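You operate a simulated robot arm through the tools that you are given. There is no shell and no other tool.

Carry out the task below with a simulated robot arm. There is one attempt and no reset: what you move stays moved.

TASK
Seat the cell cover, then tighten its wing bolts crosswise.
Fine: red, blue, green, yellow, in that order.

The check looks at the end state, three seconds after you hand in, the way a careful person would. Anything else that was tipped, shoved, dropped, spilled or broken makes it a failure. Lids that push on must go on centred and level and be pressed home; caps that screw on are set level and turned clockwise until they are tight.

THE ROBOT
A 6-joint arm with a two-finger parallel gripper, fixed in place. Base frame: the origin is at the foot of the arm, x ahead of it, y to its left, z up. Readings come in mm, rad, newtons and seconds.
With the tool pointing down near the work surface it reaches from about 100 to 840 mm from the base axis. Its first joint turns from -2.007 to 2.007 rad. Payload 4.2 kg.
Tool frame: the origin (TCP) lies between the finger pads and is the grasp point; the fingertips stand 23 mm ahead of it; z points along the fingers, y is the line along which they close. The gripper opens to 94 mm. The fingers are 38 mm wide and 10 mm thick; the gripper's body (54 by 96 mm) begins 39 mm behind the TCP.
Orientation is that of the tool frame in the base frame, as a unit quaternion [x, y, z, w]. With the fingers straight down and closing along the base's y, the tool's x points along the base's -x, its y along +y and its z along -z.

THE INTERFACE
- The arm moves only by the tool drive_tool. Its argument "series" is a list of rows, each a list of 2 entries, a list of its own where there are three numbers: the shift along the tool's x, y, z in mm, then the turn, a rotation vector about the tool's x, y, z in rad. In form: [[[dx, dy, dz], [ax, ay, az]], ...]. A call has 1 to 20 rows; each row shifts and turns the commanded pose from where the row before left it, along the tool's axes as they then stand. "fingers" is the closure, from 0 (fully open) to 1 (shut), set as the call begins (left out, the last holds). Each row takes 0.2 s and may step no farther than 50 mm and 0.15 rad from the row before; otherwise, or with a gripper value out of range, the whole call is refused. A pose out of reach is approached as far as the arm can. The call stops where the force on the tool passes 40 N (or 10 N more than at its start, if that is more) or the arm is blocked; 0.2 s more then pass. The fingers move at their own pace (about 108 mm/s each) and stop on an object; they squeeze with about 36 N. The grip force told is the motor's: it shows also when the fingers shut on nothing. Time passes only in rows, and 0.2 s behind the last, so rows that do not move let the fingers close. It gives the time, the measured TCP pose, the force on the tool (base axes), the opening and the grip force at its end, in the units of the frame above (readings bear some noise), with the torque about the TCP (base axes, N m) and any sound that the robot's microphone picked up.
- Cameras (640 x 400 px; columns grow to the right, rows downward): "scene" is fixed at [221.6, 654.9, 1543.2]; the picture's right is [-0.88, -0.48, 0.00], its down [-0.40, 0.73, -0.55] and it looks along [0.26, -0.48, -0.84] (base axes); focal length 214 px, centre (320, 200). "wrist" rides on the gripper at [86, 16, -74] in the tool frame; the picture's right is [-0.18, 0.98, 0.00], its down [-0.58, -0.11, -0.81] and it looks along [-0.79, -0.15, 0.59] (tool axes); focal length 243 px, centre (320, 200). There is no depth. A picture from a camera that has moved, and an enlarged one, comes with that camera's place and axes in the base frame and with its lens. The place of the scene camera against the robot may be out by one fixed shift of up to 18 mm in any direction.
- get_image(camera): a new picture of that camera. It takes no simulated time.
- lift_body(by): slides the trunk up (or, below 0, down) by that many mm; the arm rides with it, the base frame stays. It gives what a move gives, with no picture.
- close_up(camera, box): a new picture of the part [left, top, right, bottom] of that camera's present view, enlarged. It takes no simulated time.
- job_done(): hands the job in; it is judged then, once.

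Nothing tells you positions but the pictures and the camera data. Unless the task says otherwise, let go and move clear before handing in.

The tools are called after ">>>" as name(argument=value, ...) on one line, values as JSON. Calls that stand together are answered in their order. drive_tool: Moves the arm, as the interface text tells. Its arguments: {"type":"object","properties":{"series":{"type":"array","items":{"type":"array"}},"fingers":{"type":"number"}},"required":["series"]} The other tools are called the same way: lift_body (by) slides the trunk up or down; get_image (camera) takes a picture; close_up (camera, box) takes an enlarged picture of a part of a camera's view; job_done () hands the job in.

At the start:

```text
time_s: 0.0
ee_pos: [410.1, 291.1, 1257.1]
orientation: [0.0, 1.0, 0.0, -0.001]
ft_force: [0.7, 0.7, 1.0]
ft_torque: [0.01, 0.0, -0.02]
finger_gap: 94.3
grasp_force: 0.0
trunk travel left (down, up): [-925.0, 65.0]
```

scene: 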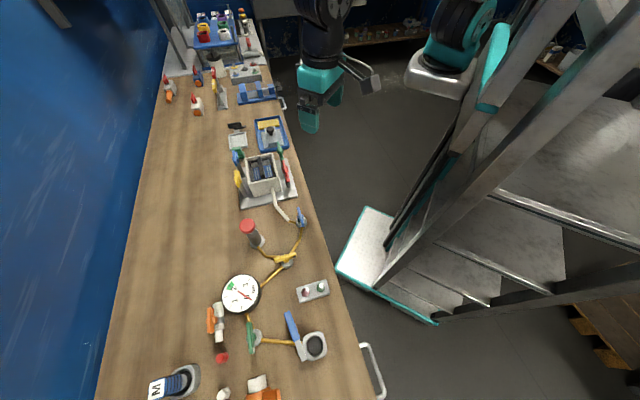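
wrist: 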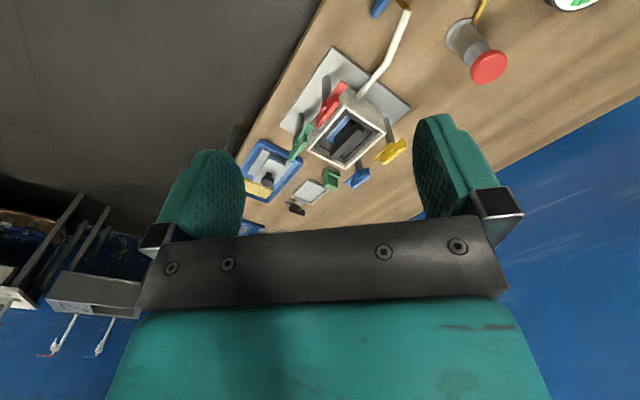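

I see a long workbench with a box-shaped cell surrounded by coloured wing bolts, and a blue tray or lid nearby. I'll take close-ups before moving anything.

>>> close_up(camera="scene", box=[200, 100, 330, 230])

>>> close_up(camera="wrist", box=[230, 40, 430, 220])

>>> close_up(camera="scene", box=[140, 0, 300, 120])

>>> close_up(camera="scene", box=[130, 210, 390, 400])

```text
3.08 times, centred on (265, 165) of scene
camera zoom: at [221.6, 654.9, 1543.2], right [-0.88, -0.48, 0.0], down [-0.4, 0.73, -0.55], along [0.26, -0.48, -0.84], focal length 660 px, centre (489, 308)
```

zoom: 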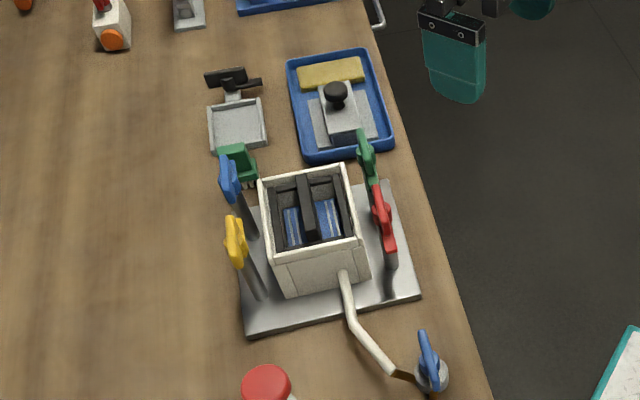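

```text
2.22 times, centred on (330, 130) of wrist
camera zoom: at [323.6, 307.2, 1331.6], right [0.18, 0.98, 0.0], down [0.58, -0.11, 0.81], along [0.79, -0.15, -0.59], focal length 539 px, centre (298, 356)
```

zoom: 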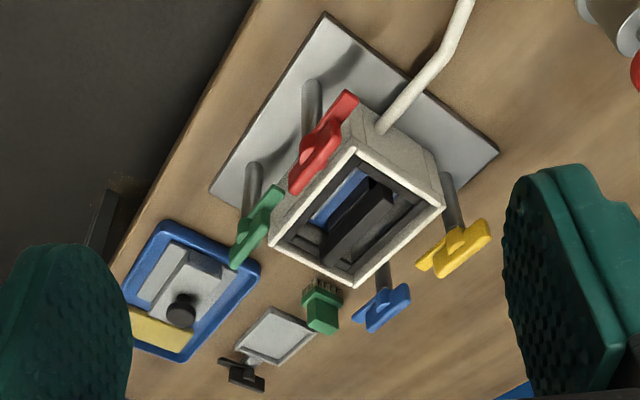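

```text
3.33 times, centred on (220, 60) of scene
camera zoom: at [221.6, 654.9, 1543.2], right [-0.88, -0.48, 0.0], down [-0.4, 0.73, -0.55], along [0.26, -0.48, -0.84], focal length 715 px, centre (653, 667)
```

zoom: 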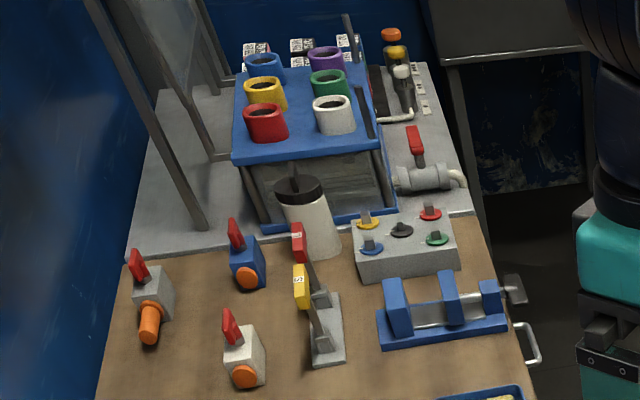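

```text
2.11 times, centred on (260, 305) of scene
camera zoom: at [221.6, 654.9, 1543.2], right [-0.88, -0.48, 0.0], down [-0.4, 0.73, -0.55], along [0.26, -0.48, -0.84], focal length 452 px, centre (446, -21)
```

zoom: 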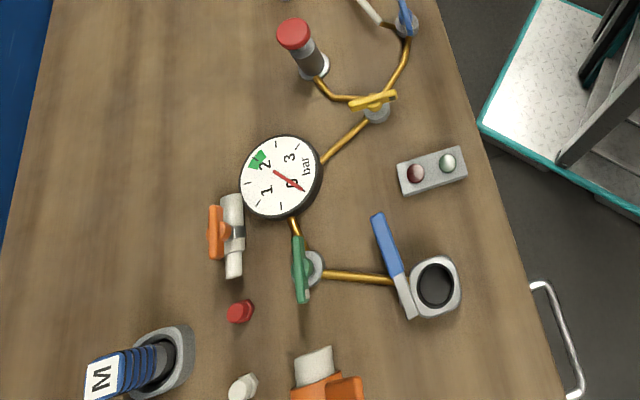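

The cell box top looks to be near (666, 296, 925), with the wing bolts on tall shanks around it. The grey cover with a black knob sits in the blue tray toward the robot's right. I'll lower the trunk part-way, still clear of the bench, for a better look.

>>> lift_body(by=-120)

>>> get_image(camera="wrist")

>>> get_image(camera="scene")

```text
time_s: 1.5
ee_pos: [410.0, 290.8, 1135.2]
orientation: [0.001, 1.0, 0.0, 0.0]
ft_force: [1.0, 0.3, 0.9]
ft_torque: [0.03, 0.01, 0.0]
finger_gap: 94.0
grasp_force: 0.1
trunk travel left (down, up): [-805.0, 185.0]
```

```text
taken
camera wrist: at [323.6, 307.2, 1211.6], right [0.18, 0.98, 0.0], down [0.58, -0.11, 0.81], along [0.79, -0.15, -0.59], focal length 243 px, centre (320, 200)
```

wrist: 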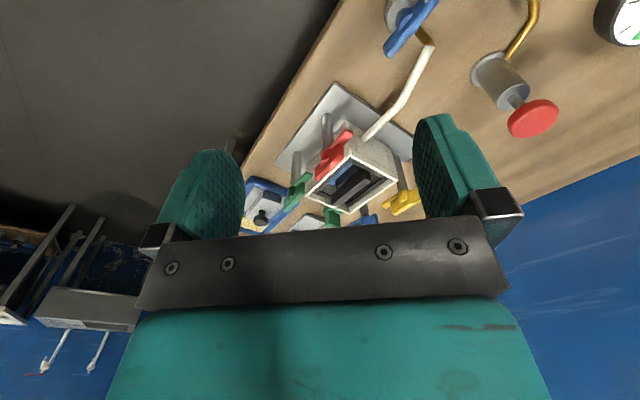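

```text
taken
```

scene: 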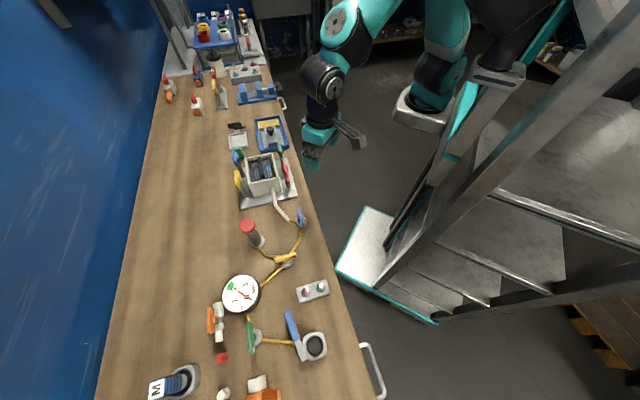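

The trunk moves as expected, and the wrist view is upside-down (world up is image-down). I'll zoom on the cell and tray from both cameras to triangulate them.

>>> close_up(camera="scene", box=[225, 140, 305, 210])

>>> close_up(camera="scene", box=[220, 105, 300, 165])

>>> close_up(camera="wrist", box=[230, 70, 430, 240])

```text
5.71 times, centred on (265, 175) of scene
camera zoom: at [221.6, 654.9, 1543.2], right [-0.88, -0.48, 0.0], down [-0.4, 0.73, -0.55], along [0.26, -0.48, -0.84], focal length 1226 px, centre (634, 343)
```

zoom: 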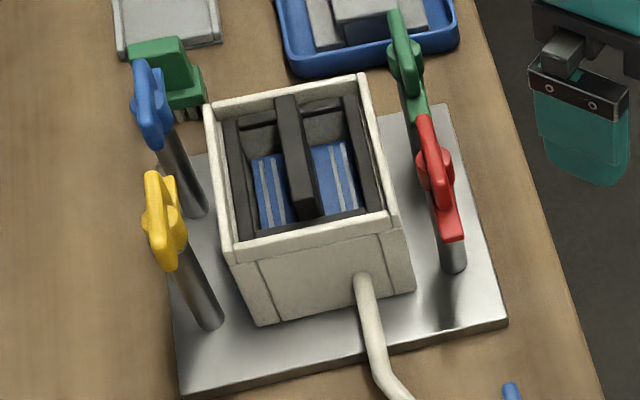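

```text
6.67 times, centred on (260, 135) of scene
camera zoom: at [221.6, 654.9, 1543.2], right [-0.88, -0.48, 0.0], down [-0.4, 0.73, -0.55], along [0.26, -0.48, -0.84], focal length 1430 px, centre (720, 633)
```

zoom: 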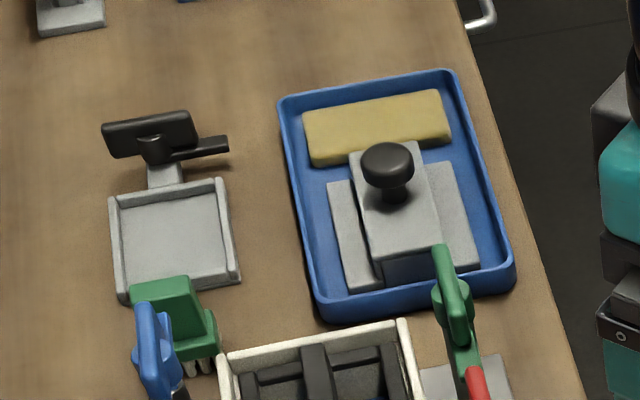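

```text
2.35 times, centred on (330, 155) of wrist
camera zoom: at [323.6, 307.2, 1211.6], right [0.18, 0.98, 0.0], down [0.58, -0.11, 0.81], along [0.79, -0.15, -0.59], focal length 571 px, centre (296, 306)
```

zoom: 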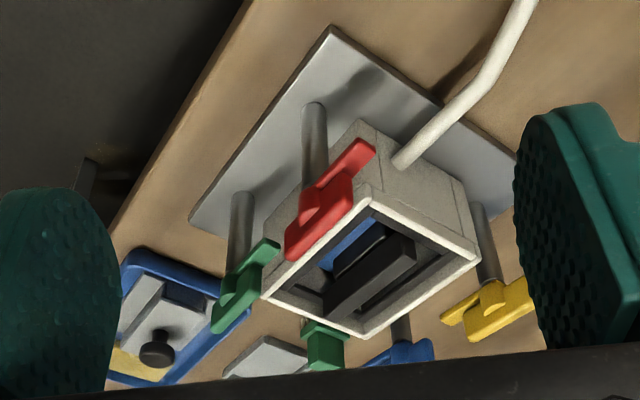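

The cover seems to be the grey piece with the black knob in the tray, but its underside is unclear. I'll move the tool over toward the cell at a safe height and tilt it so the wrist camera looks more steeply down.

>>> drive_tool(series=[[[-45, 0, -10], [0, 0, 0]], [[-45, 0, -10], [0, 0, 0]], [[-45, 0, -10], [0, 0, 0]], [[-45, 0, -10], [0, 0, 0]], [[0, 0, 0], [0, 0.15, 0]], [[0, 0, 0], [0, 0.15, 0]], [[0, 0, 0], [0, 0.15, 0]], [[0, 0, 0], [0, 0.15, 0]], [[0, 0, 0], [0, 0, 0]]], fingers=0)

>>> get_image(camera="wrist")

>>> get_image(camera="scene")

```text
time_s: 3.5
ee_pos: [548.3, 232.3, 1167.0]
orientation: [0.001, 0.963, 0.002, -0.268]
ft_force: [-0.7, 0.3, 0.9]
ft_torque: [0.03, 0.02, 0.02]
finger_gap: 93.9
grasp_force: 0.0
out of reach, approached as far as the arm can: row 7, 8
trunk travel left (down, up): [-805.0, 185.0]
```

```text
taken
camera wrist: at [513.6, 249.4, 1276.0], right [0.16, 0.98, -0.09], down [0.91, -0.11, 0.39], along [0.37, -0.15, -0.92], focal length 243 px, centre (320, 200)
```

wrist: 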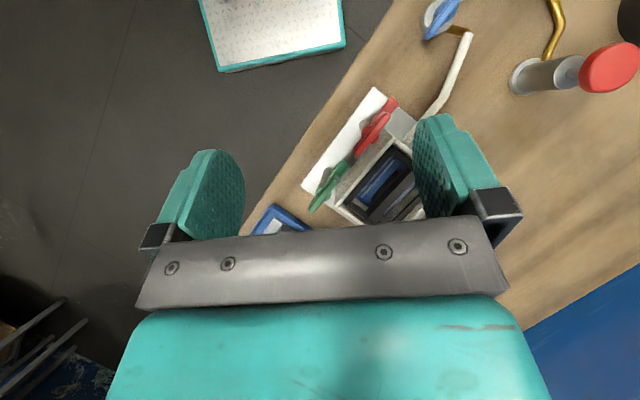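

```text
taken
```

scene: 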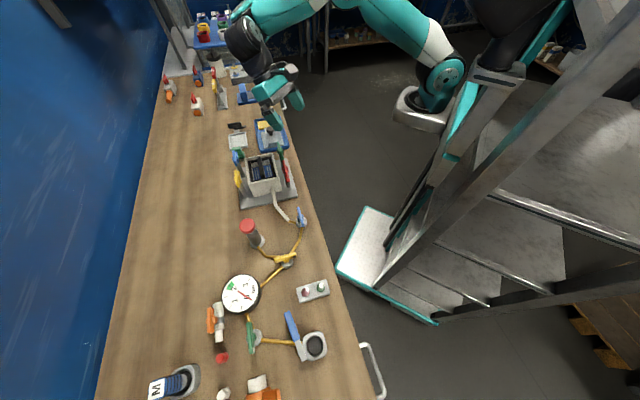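

The tilted pose was out of reach, so I'll turn the tool back to vertical and check where the commanded pose stands.

>>> drive_tool(series=[[[0, 0, 0], [0, -0.15, 0]], [[0, 0, 0], [0, -0.15, 0]], [[0, 0, 0], [0, 0, 0]]])

```text
time_s: 4.3
ee_pos: [549.0, 232.5, 1166.0]
orientation: [-0.001, 0.992, 0.0, -0.124]
ft_force: [0.2, 0.6, -0.9]
ft_torque: [-0.01, 0.0, -0.05]
finger_gap: 93.9
grasp_force: 0.2
trunk travel left (down, up): [-805.0, 185.0]
```

The commanded pose resets to where the arm actually got to. Reach should be better with the trunk raised, so I'll straighten the tool, raise the trunk and look again.

>>> drive_tool(series=[[[0, 0, 0], [0, -0.125, 0]], [[0, 0, 0], [0, -0.124, 0]], [[0, 0, 0], [0, 0, 0]]])

>>> lift_body(by=180)

>>> get_image(camera="wrist")

```text
time_s: 5.1
ee_pos: [549.8, 232.2, 1166.5]
orientation: [0.0, 1.0, 0.0, 0.001]
ft_force: [0.5, -0.3, 0.1]
ft_torque: [-0.02, 0.02, -0.01]
finger_gap: 93.7
grasp_force: 0.1
trunk travel left (down, up): [-805.0, 185.0]
```

```text
time_s: 7.1
ee_pos: [548.5, 232.2, 1346.9]
orientation: [0.001, 1.0, 0.0, 0.0]
ft_force: [0.7, 0.1, -0.1]
ft_torque: [-0.01, -0.01, -0.03]
finger_gap: 93.9
grasp_force: 0.1
trunk travel left (down, up): [-985.0, 5.0]
```

```text
taken
camera wrist: at [462.3, 250.0, 1421.7], right [0.18, 0.98, 0.0], down [0.58, -0.11, 0.81], along [0.79, -0.15, -0.59], focal length 243 px, centre (320, 200)
```

wrist: 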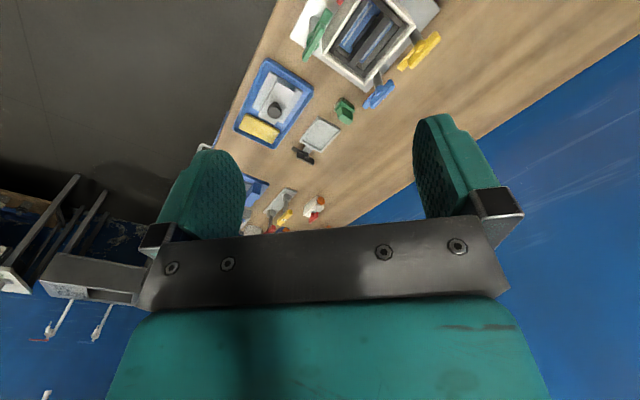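

From this height the tray with the cover and the cell are both visible. I'll zoom in on each.

>>> close_up(camera="wrist", box=[220, 40, 360, 170])

>>> close_up(camera="wrist", box=[280, 0, 450, 120])

```text
3.08 times, centred on (290, 105) of wrist
camera zoom: at [462.3, 250.0, 1421.7], right [0.18, 0.98, 0.0], down [0.58, -0.11, 0.81], along [0.79, -0.15, -0.59], focal length 746 px, centre (412, 492)
```

zoom: 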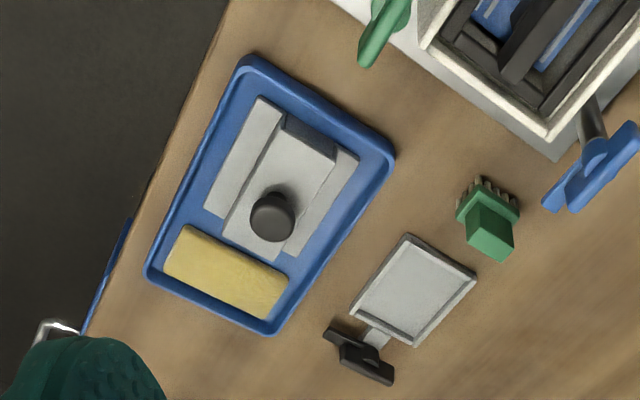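

```text
3.33 times, centred on (365, 60) of wrist
camera zoom: at [462.3, 250.0, 1421.7], right [0.18, 0.98, 0.0], down [0.58, -0.11, 0.81], along [0.79, -0.15, -0.59], focal length 809 px, centre (170, 667)
```

zoom: 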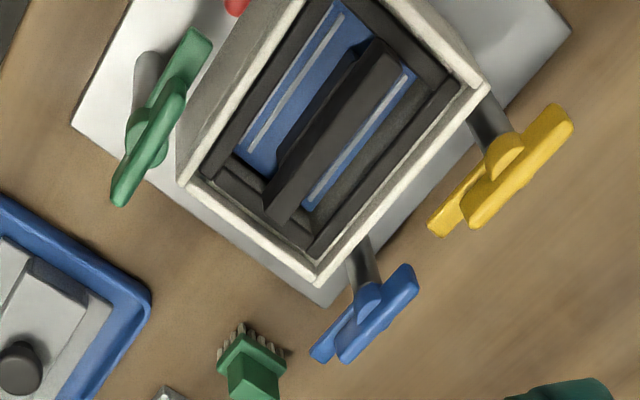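

The tray lies around (780, 75), and the cover is a raised channel-like piece with an off-centre knob and a dark open end. I'll fly above the tray's cell-side and look at the cover from that side.

>>> drive_tool(series=[[[-21.6, -11.7, 38], [0, 0, 0]], [[-21.6, -11.7, 38], [0, 0, 0]], [[-21.6, -11.7, 38], [0, 0, 0]], [[-21.6, -11.7, 38], [0, 0, 0.15]], [[-21.6, -8, 36], [0, 0, 0.15]], [[-21.6, 0, 36], [0, 0, 0.15]], [[-21.6, 0, 36], [0, 0, 0.15]], [[0, 0, 0], [0, 0, 0]]])

>>> get_image(camera="wrist")

>>> close_up(camera="wrist", box=[220, 30, 440, 220])

```text
time_s: 8.9
ee_pos: [694.9, 159.1, 1087.8]
orientation: [0.297, 0.955, 0.0, 0.0]
ft_force: [-0.3, -0.1, 0.3]
ft_torque: [0.0, -0.01, 0.01]
finger_gap: 94.0
grasp_force: 0.0
trunk travel left (down, up): [-985.0, 5.0]
```

```text
taken
camera wrist: at [633.2, 221.0, 1161.4], right [0.71, 0.71, 0.0], down [0.42, -0.42, 0.81], along [0.57, -0.57, -0.59], focal length 243 px, centre (320, 200)
```

wrist: 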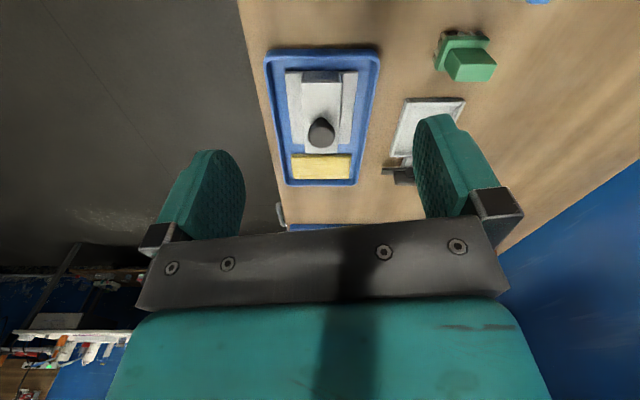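

```text
2.11 times, centred on (330, 125) of wrist
camera zoom: at [633.2, 221.0, 1161.4], right [0.71, 0.71, 0.0], down [0.42, -0.42, 0.81], along [0.57, -0.57, -0.59], focal length 511 px, centre (299, 358)
```

zoom: 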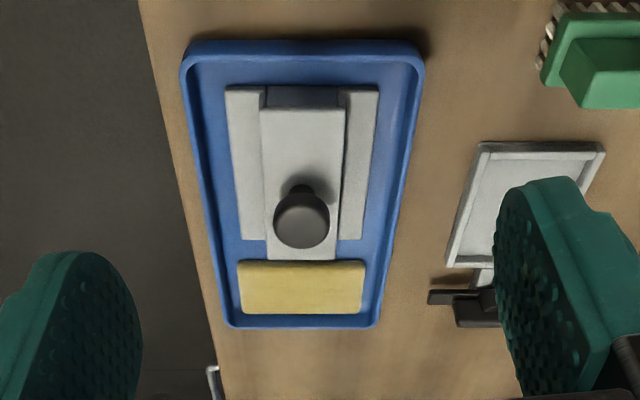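

The cover measures about 86 × 110 mm with a raised rib and a central knob, aligned with the bench axis at roughly (774, 83). Next I'll shift over so the camera looks steeply into the cell with the same heading.

>>> drive_tool(series=[[[36.1, 26.9, 0], [0, 0, 0]], [[36.1, 26.9, 0], [0, 0, 0]], [[36.1, 26.9, 0], [0, 0, 0]], [[36.1, 26.9, 0], [0, 0, 0]], [[0, 0, 0], [0, 0, 0]]])

>>> get_image(camera="wrist")

>>> close_up(camera="wrist", box=[220, 0, 440, 180])

```text
time_s: 10.1
ee_pos: [640.0, 331.0, 1087.7]
orientation: [0.296, 0.955, -0.001, 0.0]
ft_force: [0.3, 0.4, -0.1]
ft_torque: [0.01, 0.02, 0.01]
finger_gap: 93.9
grasp_force: 0.0
trunk travel left (down, up): [-985.0, 5.0]
```

```text
taken
camera wrist: at [577.2, 393.1, 1162.3], right [0.71, 0.71, 0.0], down [0.42, -0.42, 0.81], along [0.57, -0.57, -0.59], focal length 243 px, centre (320, 200)
```

wrist: 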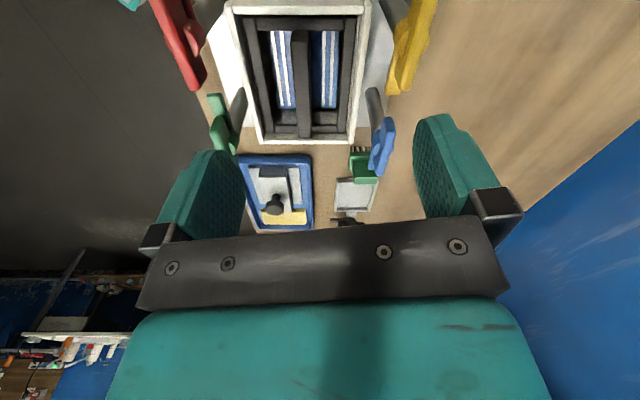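

```text
2.22 times, centred on (330, 90) of wrist
camera zoom: at [577.2, 393.1, 1162.3], right [0.71, 0.71, 0.0], down [0.42, -0.42, 0.81], along [0.57, -0.57, -0.59], focal length 539 px, centre (298, 444)
```

zoom: 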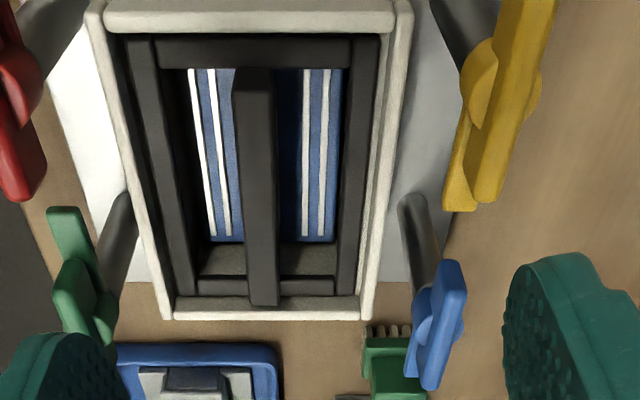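

The cell's long axis matches the camera heading. It has a recessed black gasket ledge inside the rim and a central bar that the cover's tunnel should straddle. I'll back up a little to get the whole cell and all four heads in view.

>>> drive_tool(series=[[[34.5, -6.3, 0], [0, 0, 0]], [[34.5, -6.3, 0], [0, 0, 0]], [[0, 0, 0], [0, 0, 0]]])

>>> get_image(camera="wrist")

>>> close_up(camera="wrist", box=[200, 0, 440, 200])

>>> close_up(camera="wrist", box=[180, 20, 310, 140])

>>> close_up(camera="wrist", box=[320, 20, 450, 140])

```text
time_s: 10.9
ee_pos: [573.7, 359.6, 1087.0]
orientation: [0.295, 0.956, 0.0, 0.0]
ft_force: [-0.4, 0.1, 0.7]
ft_torque: [0.03, 0.03, -0.02]
finger_gap: 94.1
grasp_force: 0.1
trunk travel left (down, up): [-985.0, 5.0]
```

```text
taken
camera wrist: at [511.5, 422.4, 1161.9], right [0.71, 0.71, 0.0], down [0.42, -0.42, 0.81], along [0.57, -0.57, -0.59], focal length 243 px, centre (320, 200)
```

wrist: 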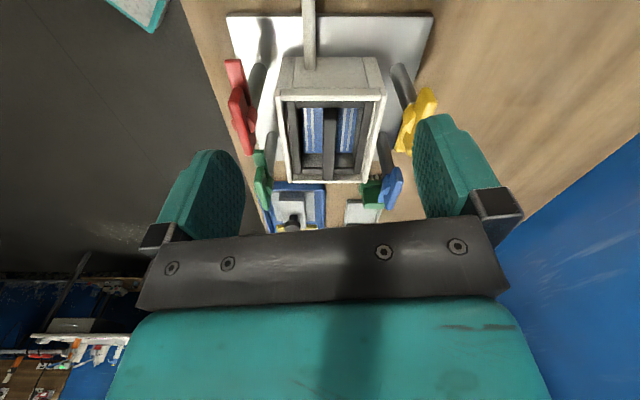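

```text
2.00 times, centred on (320, 100) of wrist
camera zoom: at [511.5, 422.4, 1161.9], right [0.71, 0.71, 0.0], down [0.42, -0.42, 0.81], along [0.57, -0.57, -0.59], focal length 485 px, centre (320, 400)
```

zoom: 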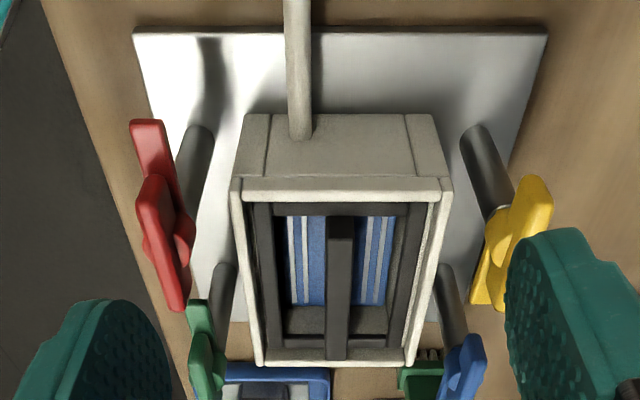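

```text
3.33 times, centred on (245, 80) of wrist
camera zoom: at [511.5, 422.4, 1161.9], right [0.71, 0.71, 0.0], down [0.42, -0.42, 0.81], along [0.57, -0.57, -0.59], focal length 809 px, centre (570, 600)
```

zoom: 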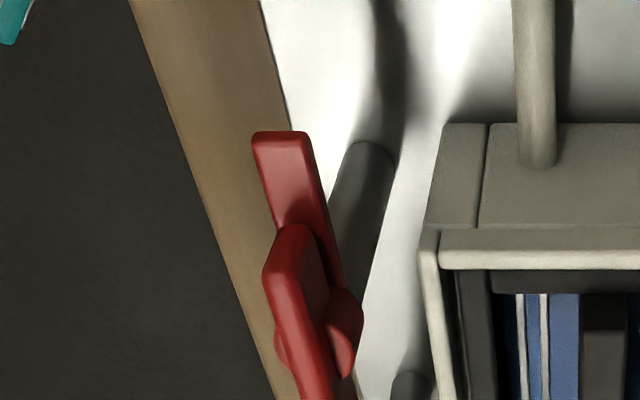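

```text
3.33 times, centred on (385, 80) of wrist
camera zoom: at [511.5, 422.4, 1161.9], right [0.71, 0.71, 0.0], down [0.42, -0.42, 0.81], along [0.57, -0.57, -0.59], focal length 809 px, centre (103, 600)
```

zoom: 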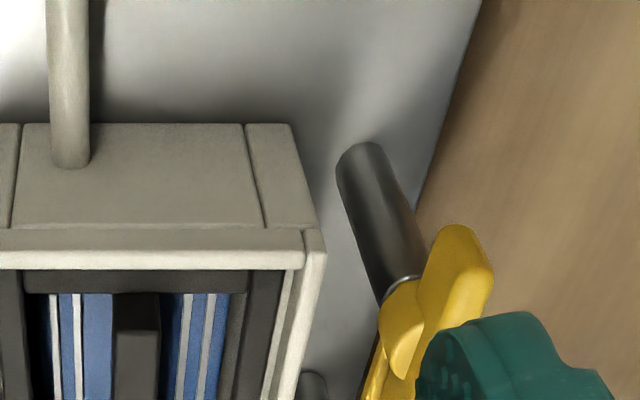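

I now place the base plate at z≈868 and the cell rim top at z≈948. The four bolts stand at roughly ±81 mm by ±49 mm around the cell centre (649, 299). I'll take a closer look at the red wing head to understand its shape.

>>> drive_tool(series=[[[8.7, -34.5, 25], [0, 0, 0]], [[8.7, -34.5, 25], [0, 0, 0]], [[0, 0, 0], [0, 0, 0]]])

>>> get_image(camera="wrist")

>>> close_up(camera="wrist", box=[270, 80, 390, 200])

>>> close_up(camera="scene", box=[230, 145, 265, 200])

>>> close_up(camera="scene", box=[265, 140, 300, 195])

```text
time_s: 11.7
ee_pos: [521.7, 311.5, 1036.4]
orientation: [0.295, 0.955, 0.0, 0.0]
ft_force: [0.5, 0.3, -0.1]
ft_torque: [0.0, -0.04, 0.0]
finger_gap: 93.6
grasp_force: 0.0
trunk travel left (down, up): [-985.0, 5.0]
```

```text
taken
camera wrist: at [458.2, 374.7, 1111.8], right [0.71, 0.71, 0.0], down [0.42, -0.42, 0.81], along [0.57, -0.57, -0.59], focal length 243 px, centre (320, 200)
```

wrist: 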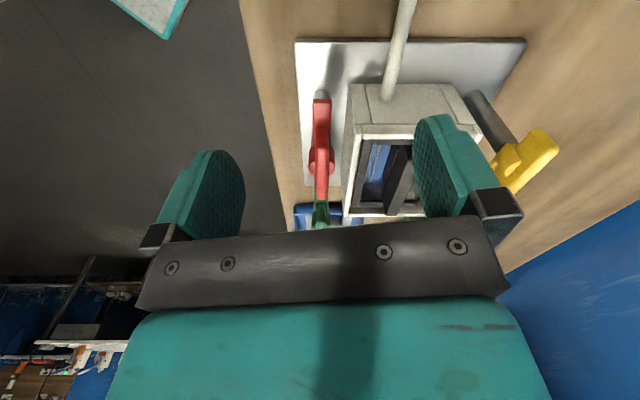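

```text
3.33 times, centred on (330, 140) of wrist
camera zoom: at [458.2, 374.7, 1111.8], right [0.71, 0.71, 0.0], down [0.42, -0.42, 0.81], along [0.57, -0.57, -0.59], focal length 809 px, centre (287, 400)
```

zoom: 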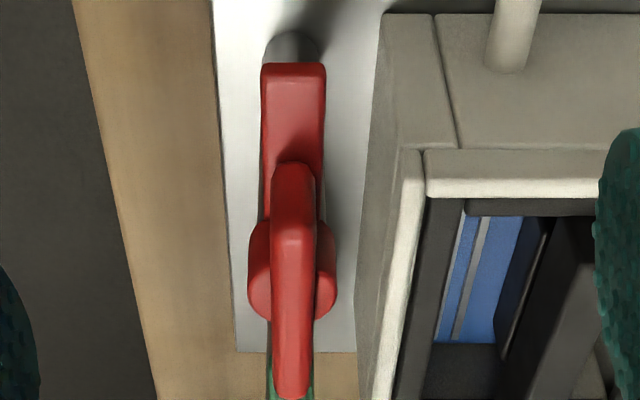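

```text
7.27 times, centred on (248, 172) of scene
camera zoom: at [221.6, 654.9, 1543.2], right [-0.88, -0.48, 0.0], down [-0.4, 0.73, -0.55], along [0.26, -0.48, -0.84], focal length 1560 px, centre (847, 400)
```

zoom: 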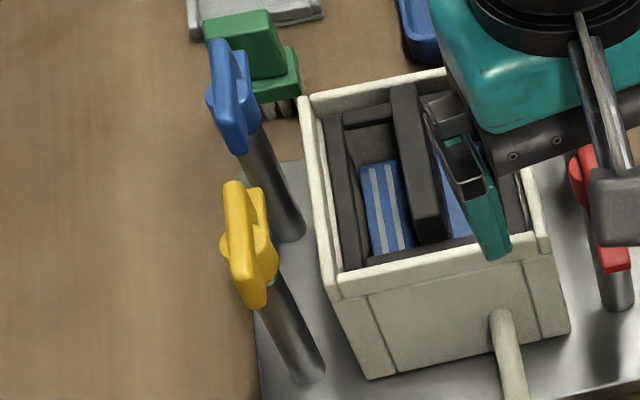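

```text
7.27 times, centred on (282, 168) of scene
camera zoom: at [221.6, 654.9, 1543.2], right [-0.88, -0.48, 0.0], down [-0.4, 0.73, -0.55], along [0.26, -0.48, -0.84], focal length 1560 px, centre (593, 436)
```

zoom: 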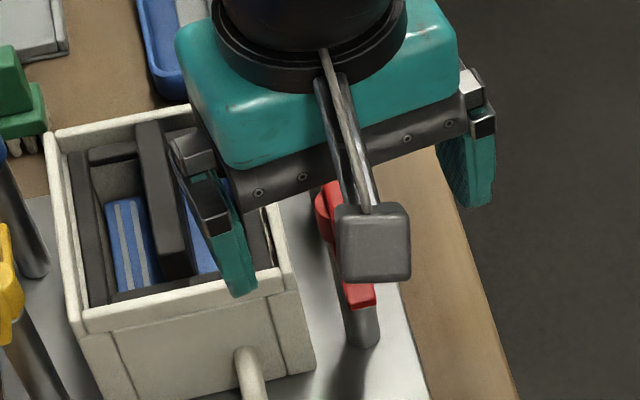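

Each head has a hub, a flat clamp strap (red's points away toward −τ, so a clockwise quarter turn swings it over the cell) and an upright blade about 9 × 54 × 20 mm to grip. I'll now go above the cover's knob with the closing axis square to the cell and check alignment.

>>> drive_tool(series=[[[0, 0, -45], [0, 0, 0]], [[-42, -5.7, 0], [0, 0, 0]], [[-42, -5.7, 0], [0, 0, 0]], [[-42, -5.7, 0], [0, 0, 0]], [[-42, -5.7, 0], [0, 0, 0]], [[-42, -5.7, 0], [0, 0, 0]], [[-42, -5.7, 0], [0, 0, 0]], [[-42, -5.7, 0], [0, 0, 0]], [[-42, -5.7, 0], [0, 0, 0]], [[0, 0, 25], [0, 0, 0.0925]], [[0, 0, 25], [0, 0, 0.0925]], [[0, 0, 25], [0, 0, 0]], [[0, 0, 0], [0, 0, 0]]])

>>> get_image(camera="wrist")

>>> close_up(camera="wrist", box=[230, 20, 430, 200])

```text
time_s: 14.5
ee_pos: [771.0, 83.9, 1006.5]
orientation: [0.383, 0.924, 0.0, 0.0]
ft_force: [-0.3, 0.2, 0.8]
ft_torque: [0.02, -0.01, 0.0]
finger_gap: 94.1
grasp_force: 0.1
trunk travel left (down, up): [-985.0, 5.0]
```

```text
taken
camera wrist: at [721.6, 157.2, 1081.2], right [0.82, 0.57, 0.0], down [0.33, -0.49, 0.81], along [0.46, -0.67, -0.59], focal length 243 px, centre (320, 200)
```

wrist: 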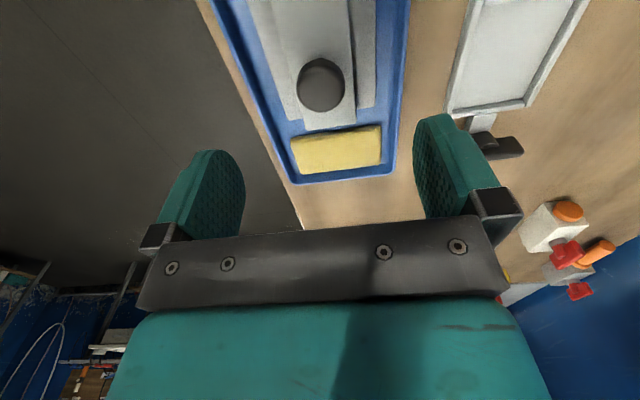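

```text
2.22 times, centred on (330, 110) of wrist
camera zoom: at [721.6, 157.2, 1081.2], right [0.82, 0.57, 0.0], down [0.33, -0.49, 0.81], along [0.46, -0.67, -0.59], focal length 539 px, centre (298, 400)
```

zoom: 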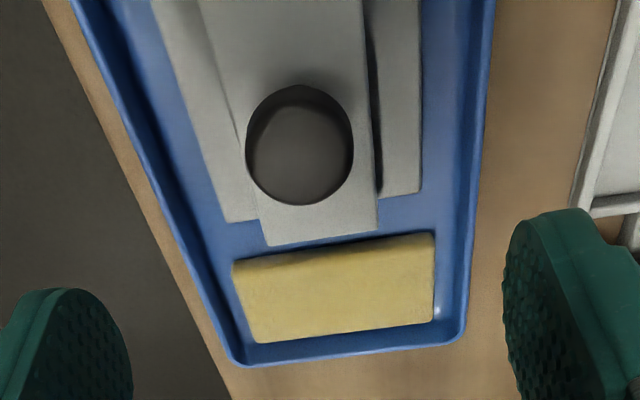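

The tool is squared up and the knob is nearly under the TCP, a few mm further along. I'll drop closer and re-check for parallax.

>>> drive_tool(series=[[[-5, 0, 24], [0, 0, 0]], [[0, 0, 24], [0, 0, 0]], [[0, 0, 0], [0, 0, 0]]])

>>> get_image(camera="wrist")

>>> close_up(camera="wrist", box=[220, 40, 440, 220])

>>> close_up(camera="scene", box=[245, 100, 305, 160])

```text
time_s: 15.3
ee_pos: [774.3, 80.4, 958.9]
orientation: [0.382, 0.924, 0.0, -0.001]
ft_force: [-0.8, 0.0, -0.8]
ft_torque: [0.0, 0.0, 0.02]
finger_gap: 94.0
grasp_force: 0.1
trunk travel left (down, up): [-985.0, 5.0]
```

```text
taken
camera wrist: at [724.8, 153.1, 1032.7], right [0.82, 0.57, 0.0], down [0.33, -0.49, 0.81], along [0.46, -0.67, -0.59], focal length 243 px, centre (320, 200)
```

wrist: 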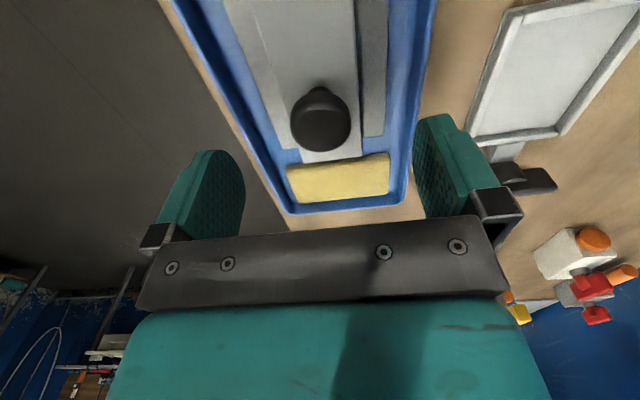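

```text
2.22 times, centred on (330, 130) of wrist
camera zoom: at [724.8, 153.1, 1032.7], right [0.82, 0.57, 0.0], down [0.33, -0.49, 0.81], along [0.46, -0.67, -0.59], focal length 539 px, centre (298, 356)
```

zoom: 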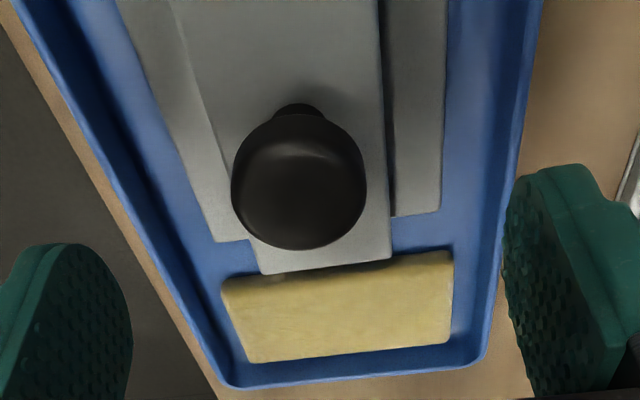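

```text
6.67 times, centred on (275, 130) of scene
camera zoom: at [221.6, 654.9, 1543.2], right [-0.88, -0.48, 0.0], down [-0.4, 0.73, -0.55], along [0.26, -0.48, -0.84], focal length 1430 px, centre (620, 667)
```

zoom: 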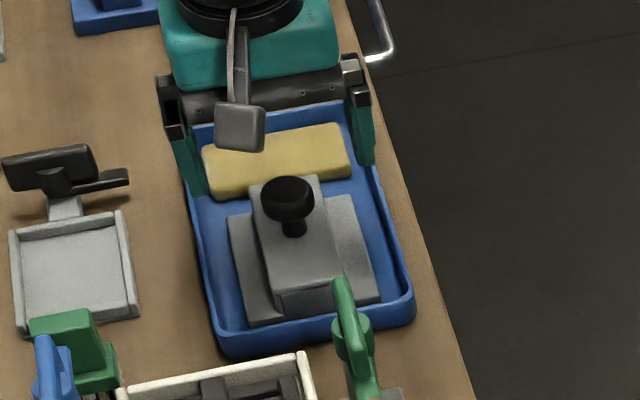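

I take the knob centre at n≈605, τ≈487.5 (about 772, 83), the rib top at z≈892 and the knob head around z≈916. I'll shift 3 mm and descend to grasp height, still open, then check.

>>> drive_tool(series=[[[3.2, 0.4, 20], [0, 0, 0]], [[0, 0, 17], [0, 0, 0]], [[0, 0, 0], [0, 0, 0]]])

>>> close_up(camera="wrist", box=[190, 40, 460, 240])

>>> close_up(camera="scene", box=[245, 100, 305, 160])

```text
time_s: 16.1
ee_pos: [771.9, 83.2, 921.7]
orientation: [0.382, 0.924, -0.001, 0.0]
ft_force: [-0.7, 0.4, 0.8]
ft_torque: [0.0, 0.04, -0.04]
finger_gap: 93.9
grasp_force: 0.1
trunk travel left (down, up): [-985.0, 5.0]
```

```text
2.00 times, centred on (325, 140) of wrist
camera zoom: at [723.0, 156.0, 996.4], right [0.82, 0.57, 0.0], down [0.33, -0.49, 0.81], along [0.46, -0.67, -0.59], focal length 485 px, centre (310, 320)
```

zoom: 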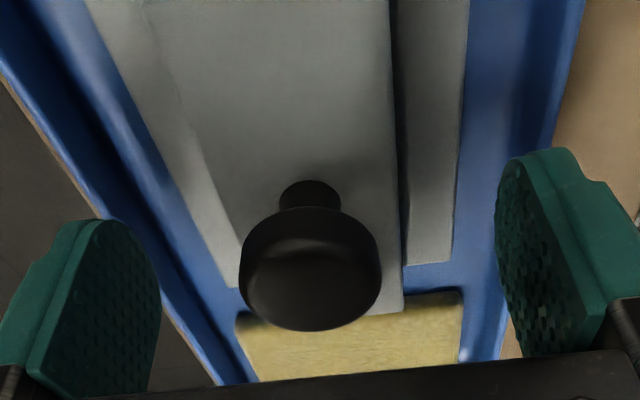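

```text
6.67 times, centred on (275, 130) of scene
camera zoom: at [221.6, 654.9, 1543.2], right [-0.88, -0.48, 0.0], down [-0.4, 0.73, -0.55], along [0.26, -0.48, -0.84], focal length 1430 px, centre (620, 667)
```

zoom: 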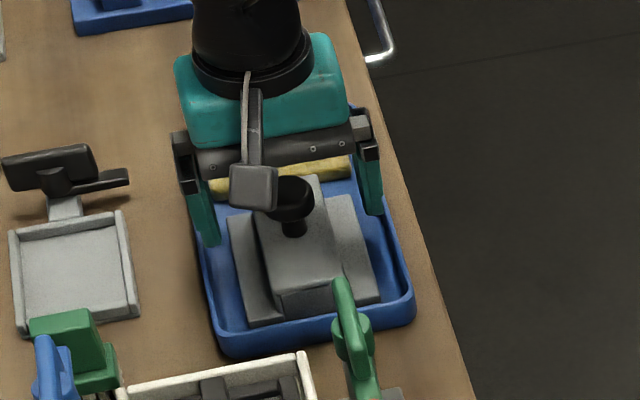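

The knob is centred between the pads. I'll close the fingers on it.

>>> drive_tool(series=[[[0, 0, 0], [0, 0, 0]], [[0, 0, 0], [0, 0, 0]], [[0, 0, 0], [0, 0, 0]], [[0, 0, 0], [0, 0, 0]]], fingers=1)

>>> close_up(camera="wrist", box=[190, 40, 460, 240])

```text
time_s: 17.1
ee_pos: [772.6, 82.9, 921.9]
orientation: [0.382, 0.924, 0.0, 0.0]
ft_force: [0.1, 0.0, 0.3]
ft_torque: [0.01, -0.02, 0.01]
finger_gap: 32.0
grasp_force: 35.6
trunk travel left (down, up): [-985.0, 5.0]
```

```text
2.00 times, centred on (325, 140) of wrist
camera zoom: at [723.0, 156.0, 996.5], right [0.82, 0.57, 0.0], down [0.33, -0.49, 0.81], along [0.46, -0.67, -0.59], focal length 485 px, centre (310, 320)
```

zoom: 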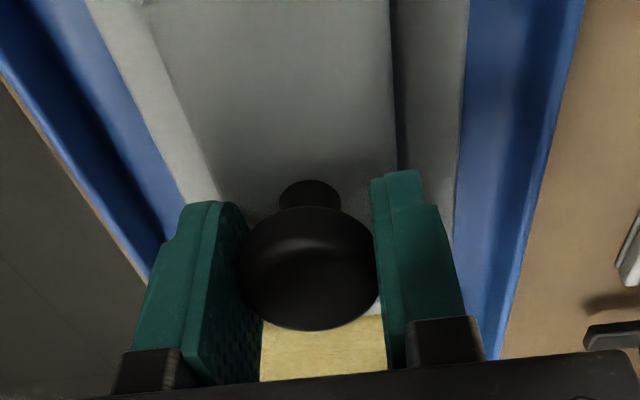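

Gripped at 32 mm with 36 N. I'll lift straight up out of the tray and look at the cover from the scene camera.

>>> drive_tool(series=[[[0, 0, -10], [0, 0, 0]], [[0, 0, -20], [0, 0, 0]], [[0, 0, -30], [0, 0, 0]], [[0, 0, -40], [0, 0, 0]], [[0, 0, -40], [0, 0, 0]], [[0, 0, 0], [0, 0, 0]]])

>>> close_up(camera="wrist", box=[190, 0, 460, 240])

>>> close_up(camera="scene", box=[235, 90, 315, 160])

```text
time_s: 18.5
ee_pos: [773.3, 82.3, 1062.3]
orientation: [0.382, 0.924, -0.001, -0.001]
ft_force: [0.2, 0.1, -0.2]
ft_torque: [0.02, 0.02, 0.03]
finger_gap: 0.0
grasp_force: 35.8
trunk travel left (down, up): [-985.0, 5.0]
```

```text
1.67 times, centred on (325, 120) of wrist
camera zoom: at [723.7, 156.7, 1137.0], right [0.82, 0.57, 0.0], down [0.34, -0.49, 0.81], along [0.46, -0.67, -0.59], focal length 404 px, centre (312, 333)
```

zoom: 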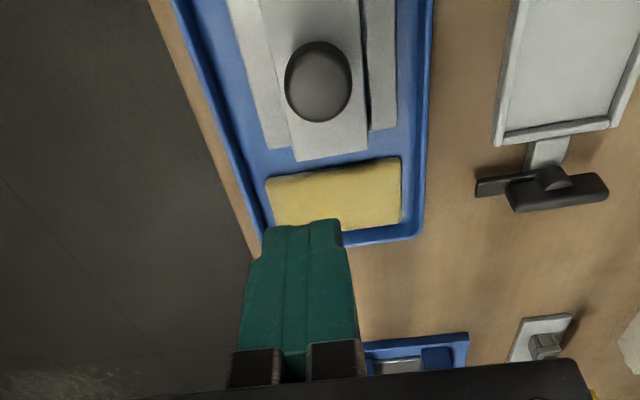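

```text
5.71 times, centred on (275, 125) of scene
camera zoom: at [221.6, 654.9, 1543.2], right [-0.88, -0.48, 0.0], down [-0.4, 0.73, -0.55], along [0.26, -0.48, -0.84], focal length 1226 px, centre (577, 629)
```

zoom: 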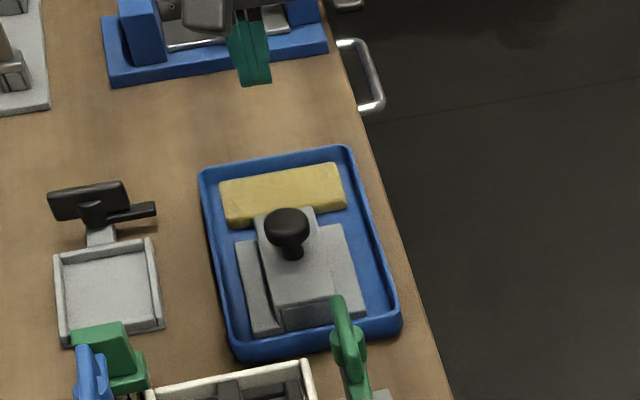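

The fingers slipped off the knob; the cover stayed in the tray and still looks level. I'll reopen, come back down and re-check where the knob is before trying a deeper grip with a slow lift.

>>> drive_tool(series=[[[0, 0, 0], [0, 0, 0]], [[0, 0, 0], [0, 0, 0]], [[0, 0, 45], [0, 0, 0]], [[0, 0, 45], [0, 0, 0]], [[0, 0, 0], [0, 0, 0]]], fingers=0)

>>> close_up(camera="wrist", box=[190, 0, 460, 240])

>>> close_up(camera="scene", box=[255, 110, 295, 155])

```text
time_s: 19.7
ee_pos: [774.1, 83.9, 970.9]
orientation: [0.381, 0.924, 0.0, 0.0]
ft_force: [0.2, -0.8, 0.3]
ft_torque: [-0.01, -0.01, -0.04]
finger_gap: 94.0
grasp_force: 0.0
trunk travel left (down, up): [-985.0, 5.0]
```

```text
1.67 times, centred on (325, 120) of wrist
camera zoom: at [724.0, 156.8, 1046.1], right [0.82, 0.57, 0.0], down [0.33, -0.49, 0.81], along [0.46, -0.67, -0.59], focal length 404 px, centre (312, 333)
```

zoom: 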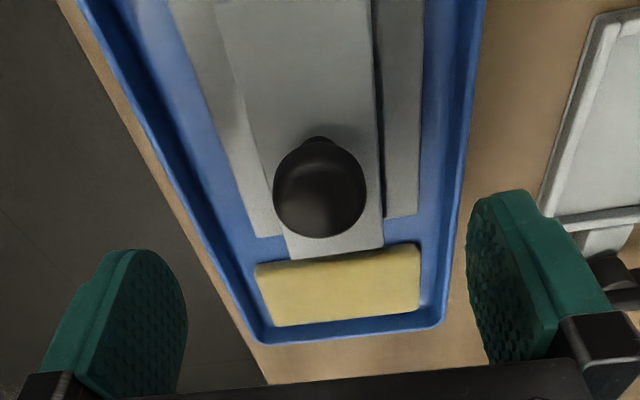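

```text
8.89 times, centred on (275, 132) of scene
camera zoom: at [221.6, 654.9, 1543.2], right [-0.88, -0.48, 0.0], down [-0.4, 0.73, -0.55], along [0.26, -0.48, -0.84], focal length 1906 px, centre (720, 800)
```

zoom: 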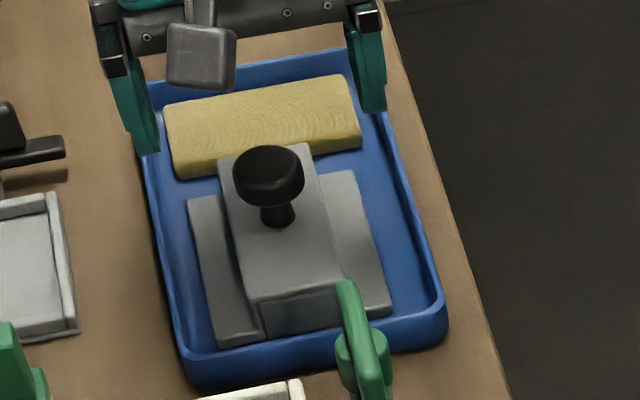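

The knob now sits about 2–3 mm off in each axis, and its head is a disc roughly between z=914 and 923. I'll re-centre, grip with the head deeper between the pads, and lift slowly while watching the force.

>>> drive_tool(series=[[[-2.3, 2.6, 25], [0, 0, 0]], [[0, 0, 25], [0, 0, 0]], [[0, 0, 3], [0, 0, 0]], [[0, 0, 0], [0, 0, 0]]])

>>> close_up(camera="wrist", box=[190, 40, 460, 240])

```text
time_s: 20.7
ee_pos: [776.1, 83.0, 920.2]
orientation: [0.381, 0.925, 0.0, 0.0]
ft_force: [-0.3, -0.6, -0.7]
ft_torque: [0.0, -0.02, 0.0]
finger_gap: 93.9
grasp_force: 0.0
trunk travel left (down, up): [-985.0, 5.0]
```

```text
2.00 times, centred on (325, 140) of wrist
camera zoom: at [727.0, 156.9, 994.4], right [0.82, 0.57, 0.0], down [0.33, -0.49, 0.81], along [0.46, -0.67, -0.59], focal length 485 px, centre (310, 320)
```

zoom: 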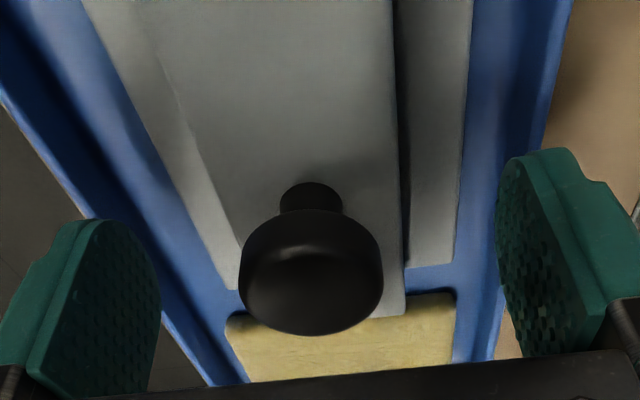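

Well centred. I'll go 3 mm lower, close, and lift in tiny steps.

>>> drive_tool(series=[[[0, 0, 3], [0, 0, 0]], [[0, 0, 0], [0, 0, 0]]])

>>> drive_tool(series=[[[0, 0, 0], [0, 0, 0]], [[0, 0, 0], [0, 0, 0]], [[0, 0, 0], [0, 0, 0]], [[0, 0, 0], [0, 0, 0]]], fingers=1)

>>> drive_tool(series=[[[0, 0, -1], [0, 0, 0]], [[0, 0, -1], [0, 0, 0]]])

>>> close_up(camera="wrist", box=[190, 40, 460, 240])

```text
time_s: 21.3
ee_pos: [777.6, 84.2, 916.1]
orientation: [0.382, 0.924, -0.001, 0.0]
ft_force: [0.0, 0.3, -0.2]
ft_torque: [0.02, 0.02, -0.03]
finger_gap: 93.9
grasp_force: 0.1
trunk travel left (down, up): [-985.0, 5.0]
```

```text
time_s: 22.3
ee_pos: [776.9, 83.3, 916.5]
orientation: [0.382, 0.924, 0.001, 0.0]
ft_force: [0.9, 1.0, 0.5]
ft_torque: [-0.06, -0.02, 0.0]
finger_gap: 31.7
grasp_force: 36.0
trunk travel left (down, up): [-985.0, 5.0]
```

```text
time_s: 22.9
ee_pos: [776.4, 83.4, 917.5]
orientation: [0.382, 0.924, 0.0, 0.001]
ft_force: [0.3, -0.7, -0.1]
ft_torque: [0.0, -0.02, 0.0]
finger_gap: 31.5
grasp_force: 35.8
trunk travel left (down, up): [-985.0, 5.0]
```

```text
2.00 times, centred on (325, 140) of wrist
camera zoom: at [727.0, 157.0, 992.3], right [0.82, 0.57, 0.0], down [0.33, -0.49, 0.81], along [0.46, -0.67, -0.59], focal length 485 px, centre (310, 320)
```

zoom: 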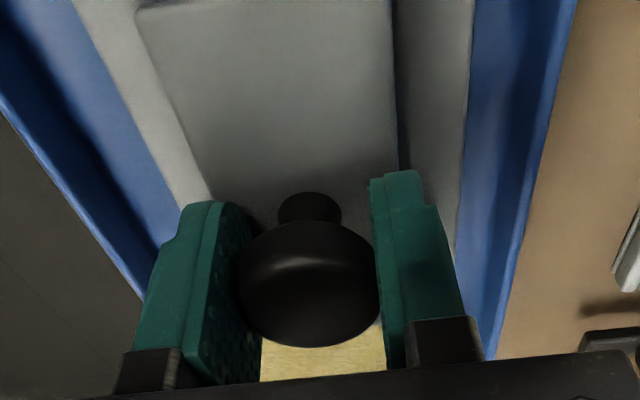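

No load yet; the gap shrank slightly. I'll lift a few more mm and see whether the cover follows.

>>> drive_tool(series=[[[0, 0, -1], [0, 0, 0]], [[0, 0, -1], [0, 0, 0]], [[0, 0, -1], [0, 0, 0]], [[0, 0, -1], [0, 0, 0]]])

>>> close_up(camera="wrist", box=[190, 40, 460, 240])

>>> close_up(camera="scene", box=[255, 110, 295, 155])

```text
time_s: 23.9
ee_pos: [775.8, 83.3, 921.9]
orientation: [0.381, 0.924, 0.0, 0.0]
ft_force: [0.3, -0.4, -1.8]
ft_torque: [0.01, -0.02, -0.04]
finger_gap: 31.6
grasp_force: 36.1
trunk travel left (down, up): [-985.0, 5.0]
```

```text
2.00 times, centred on (325, 140) of wrist
camera zoom: at [726.5, 156.4, 996.9], right [0.82, 0.57, 0.0], down [0.33, -0.49, 0.81], along [0.46, -0.67, -0.59], focal length 485 px, centre (310, 320)
```

zoom: 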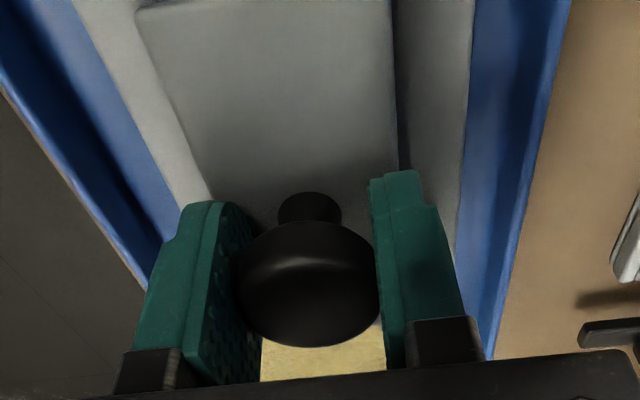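

```text
8.89 times, centred on (275, 132) of scene
camera zoom: at [221.6, 654.9, 1543.2], right [-0.88, -0.48, 0.0], down [-0.4, 0.73, -0.55], along [0.26, -0.48, -0.84], focal length 1906 px, centre (720, 800)
```

zoom: 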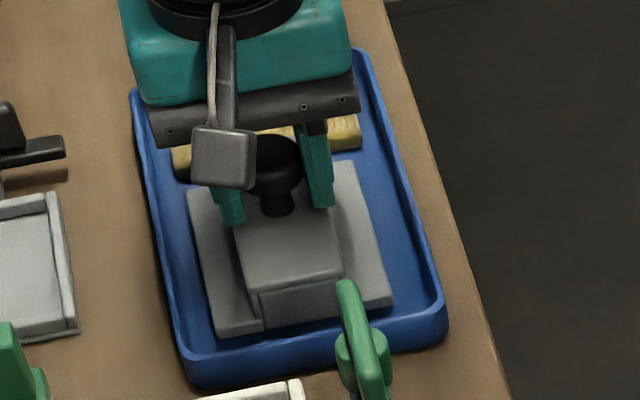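

The cover is now rising with the fingers (about 2 N, roughly 0.2 kg). I'll keep lifting gently and check it again.

>>> drive_tool(series=[[[0, 0, -4], [0, 0, 0]], [[0, 0, -6], [0, 0, 0]], [[0, 0, -8], [0, 0, 0]], [[0, 0, -8], [0, 0, 0]], [[0, 0, -8], [0, 0, 0]], [[0, 0, -8], [0, 0, 0]], [[0, 0, -4], [0, 0, 0]], [[0, 0, 0], [0, 0, 0]]])

>>> close_up(camera="wrist", box=[190, 40, 460, 240])

>>> close_up(camera="scene", box=[245, 95, 300, 160])

```text
time_s: 25.7
ee_pos: [775.5, 84.7, 968.3]
orientation: [0.383, 0.924, -0.001, 0.001]
ft_force: [0.3, 0.6, -1.9]
ft_torque: [0.03, 0.0, -0.04]
finger_gap: 31.6
grasp_force: 35.9
trunk travel left (down, up): [-985.0, 5.0]
```

```text
2.00 times, centred on (325, 140) of wrist
camera zoom: at [726.6, 156.4, 1042.8], right [0.82, 0.57, 0.0], down [0.33, -0.49, 0.81], along [0.46, -0.67, -0.59], focal length 485 px, centre (310, 320)
```

zoom: 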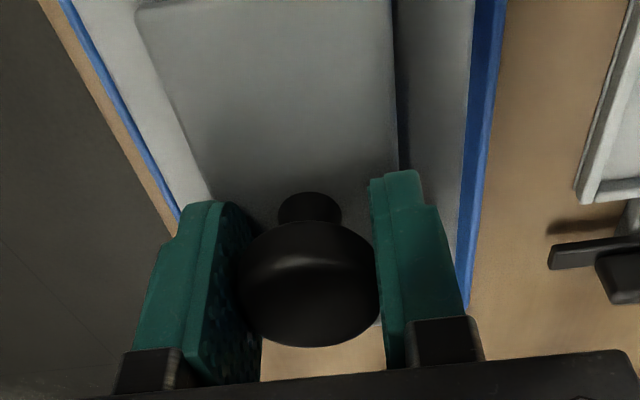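

```text
6.15 times, centred on (272, 128) of scene
camera zoom: at [221.6, 654.9, 1543.2], right [-0.88, -0.48, 0.0], down [-0.4, 0.73, -0.55], along [0.26, -0.48, -0.84], focal length 1320 px, centre (612, 646)
```

zoom: 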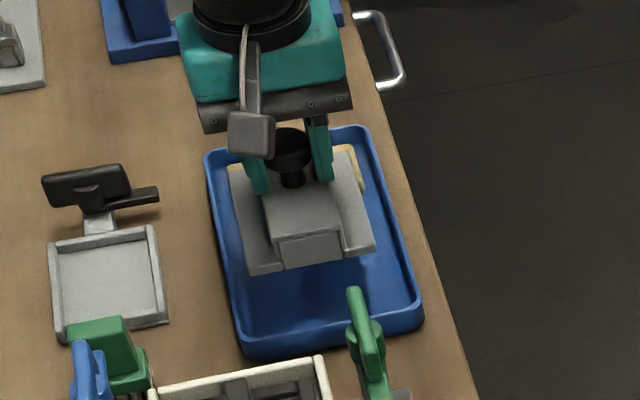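

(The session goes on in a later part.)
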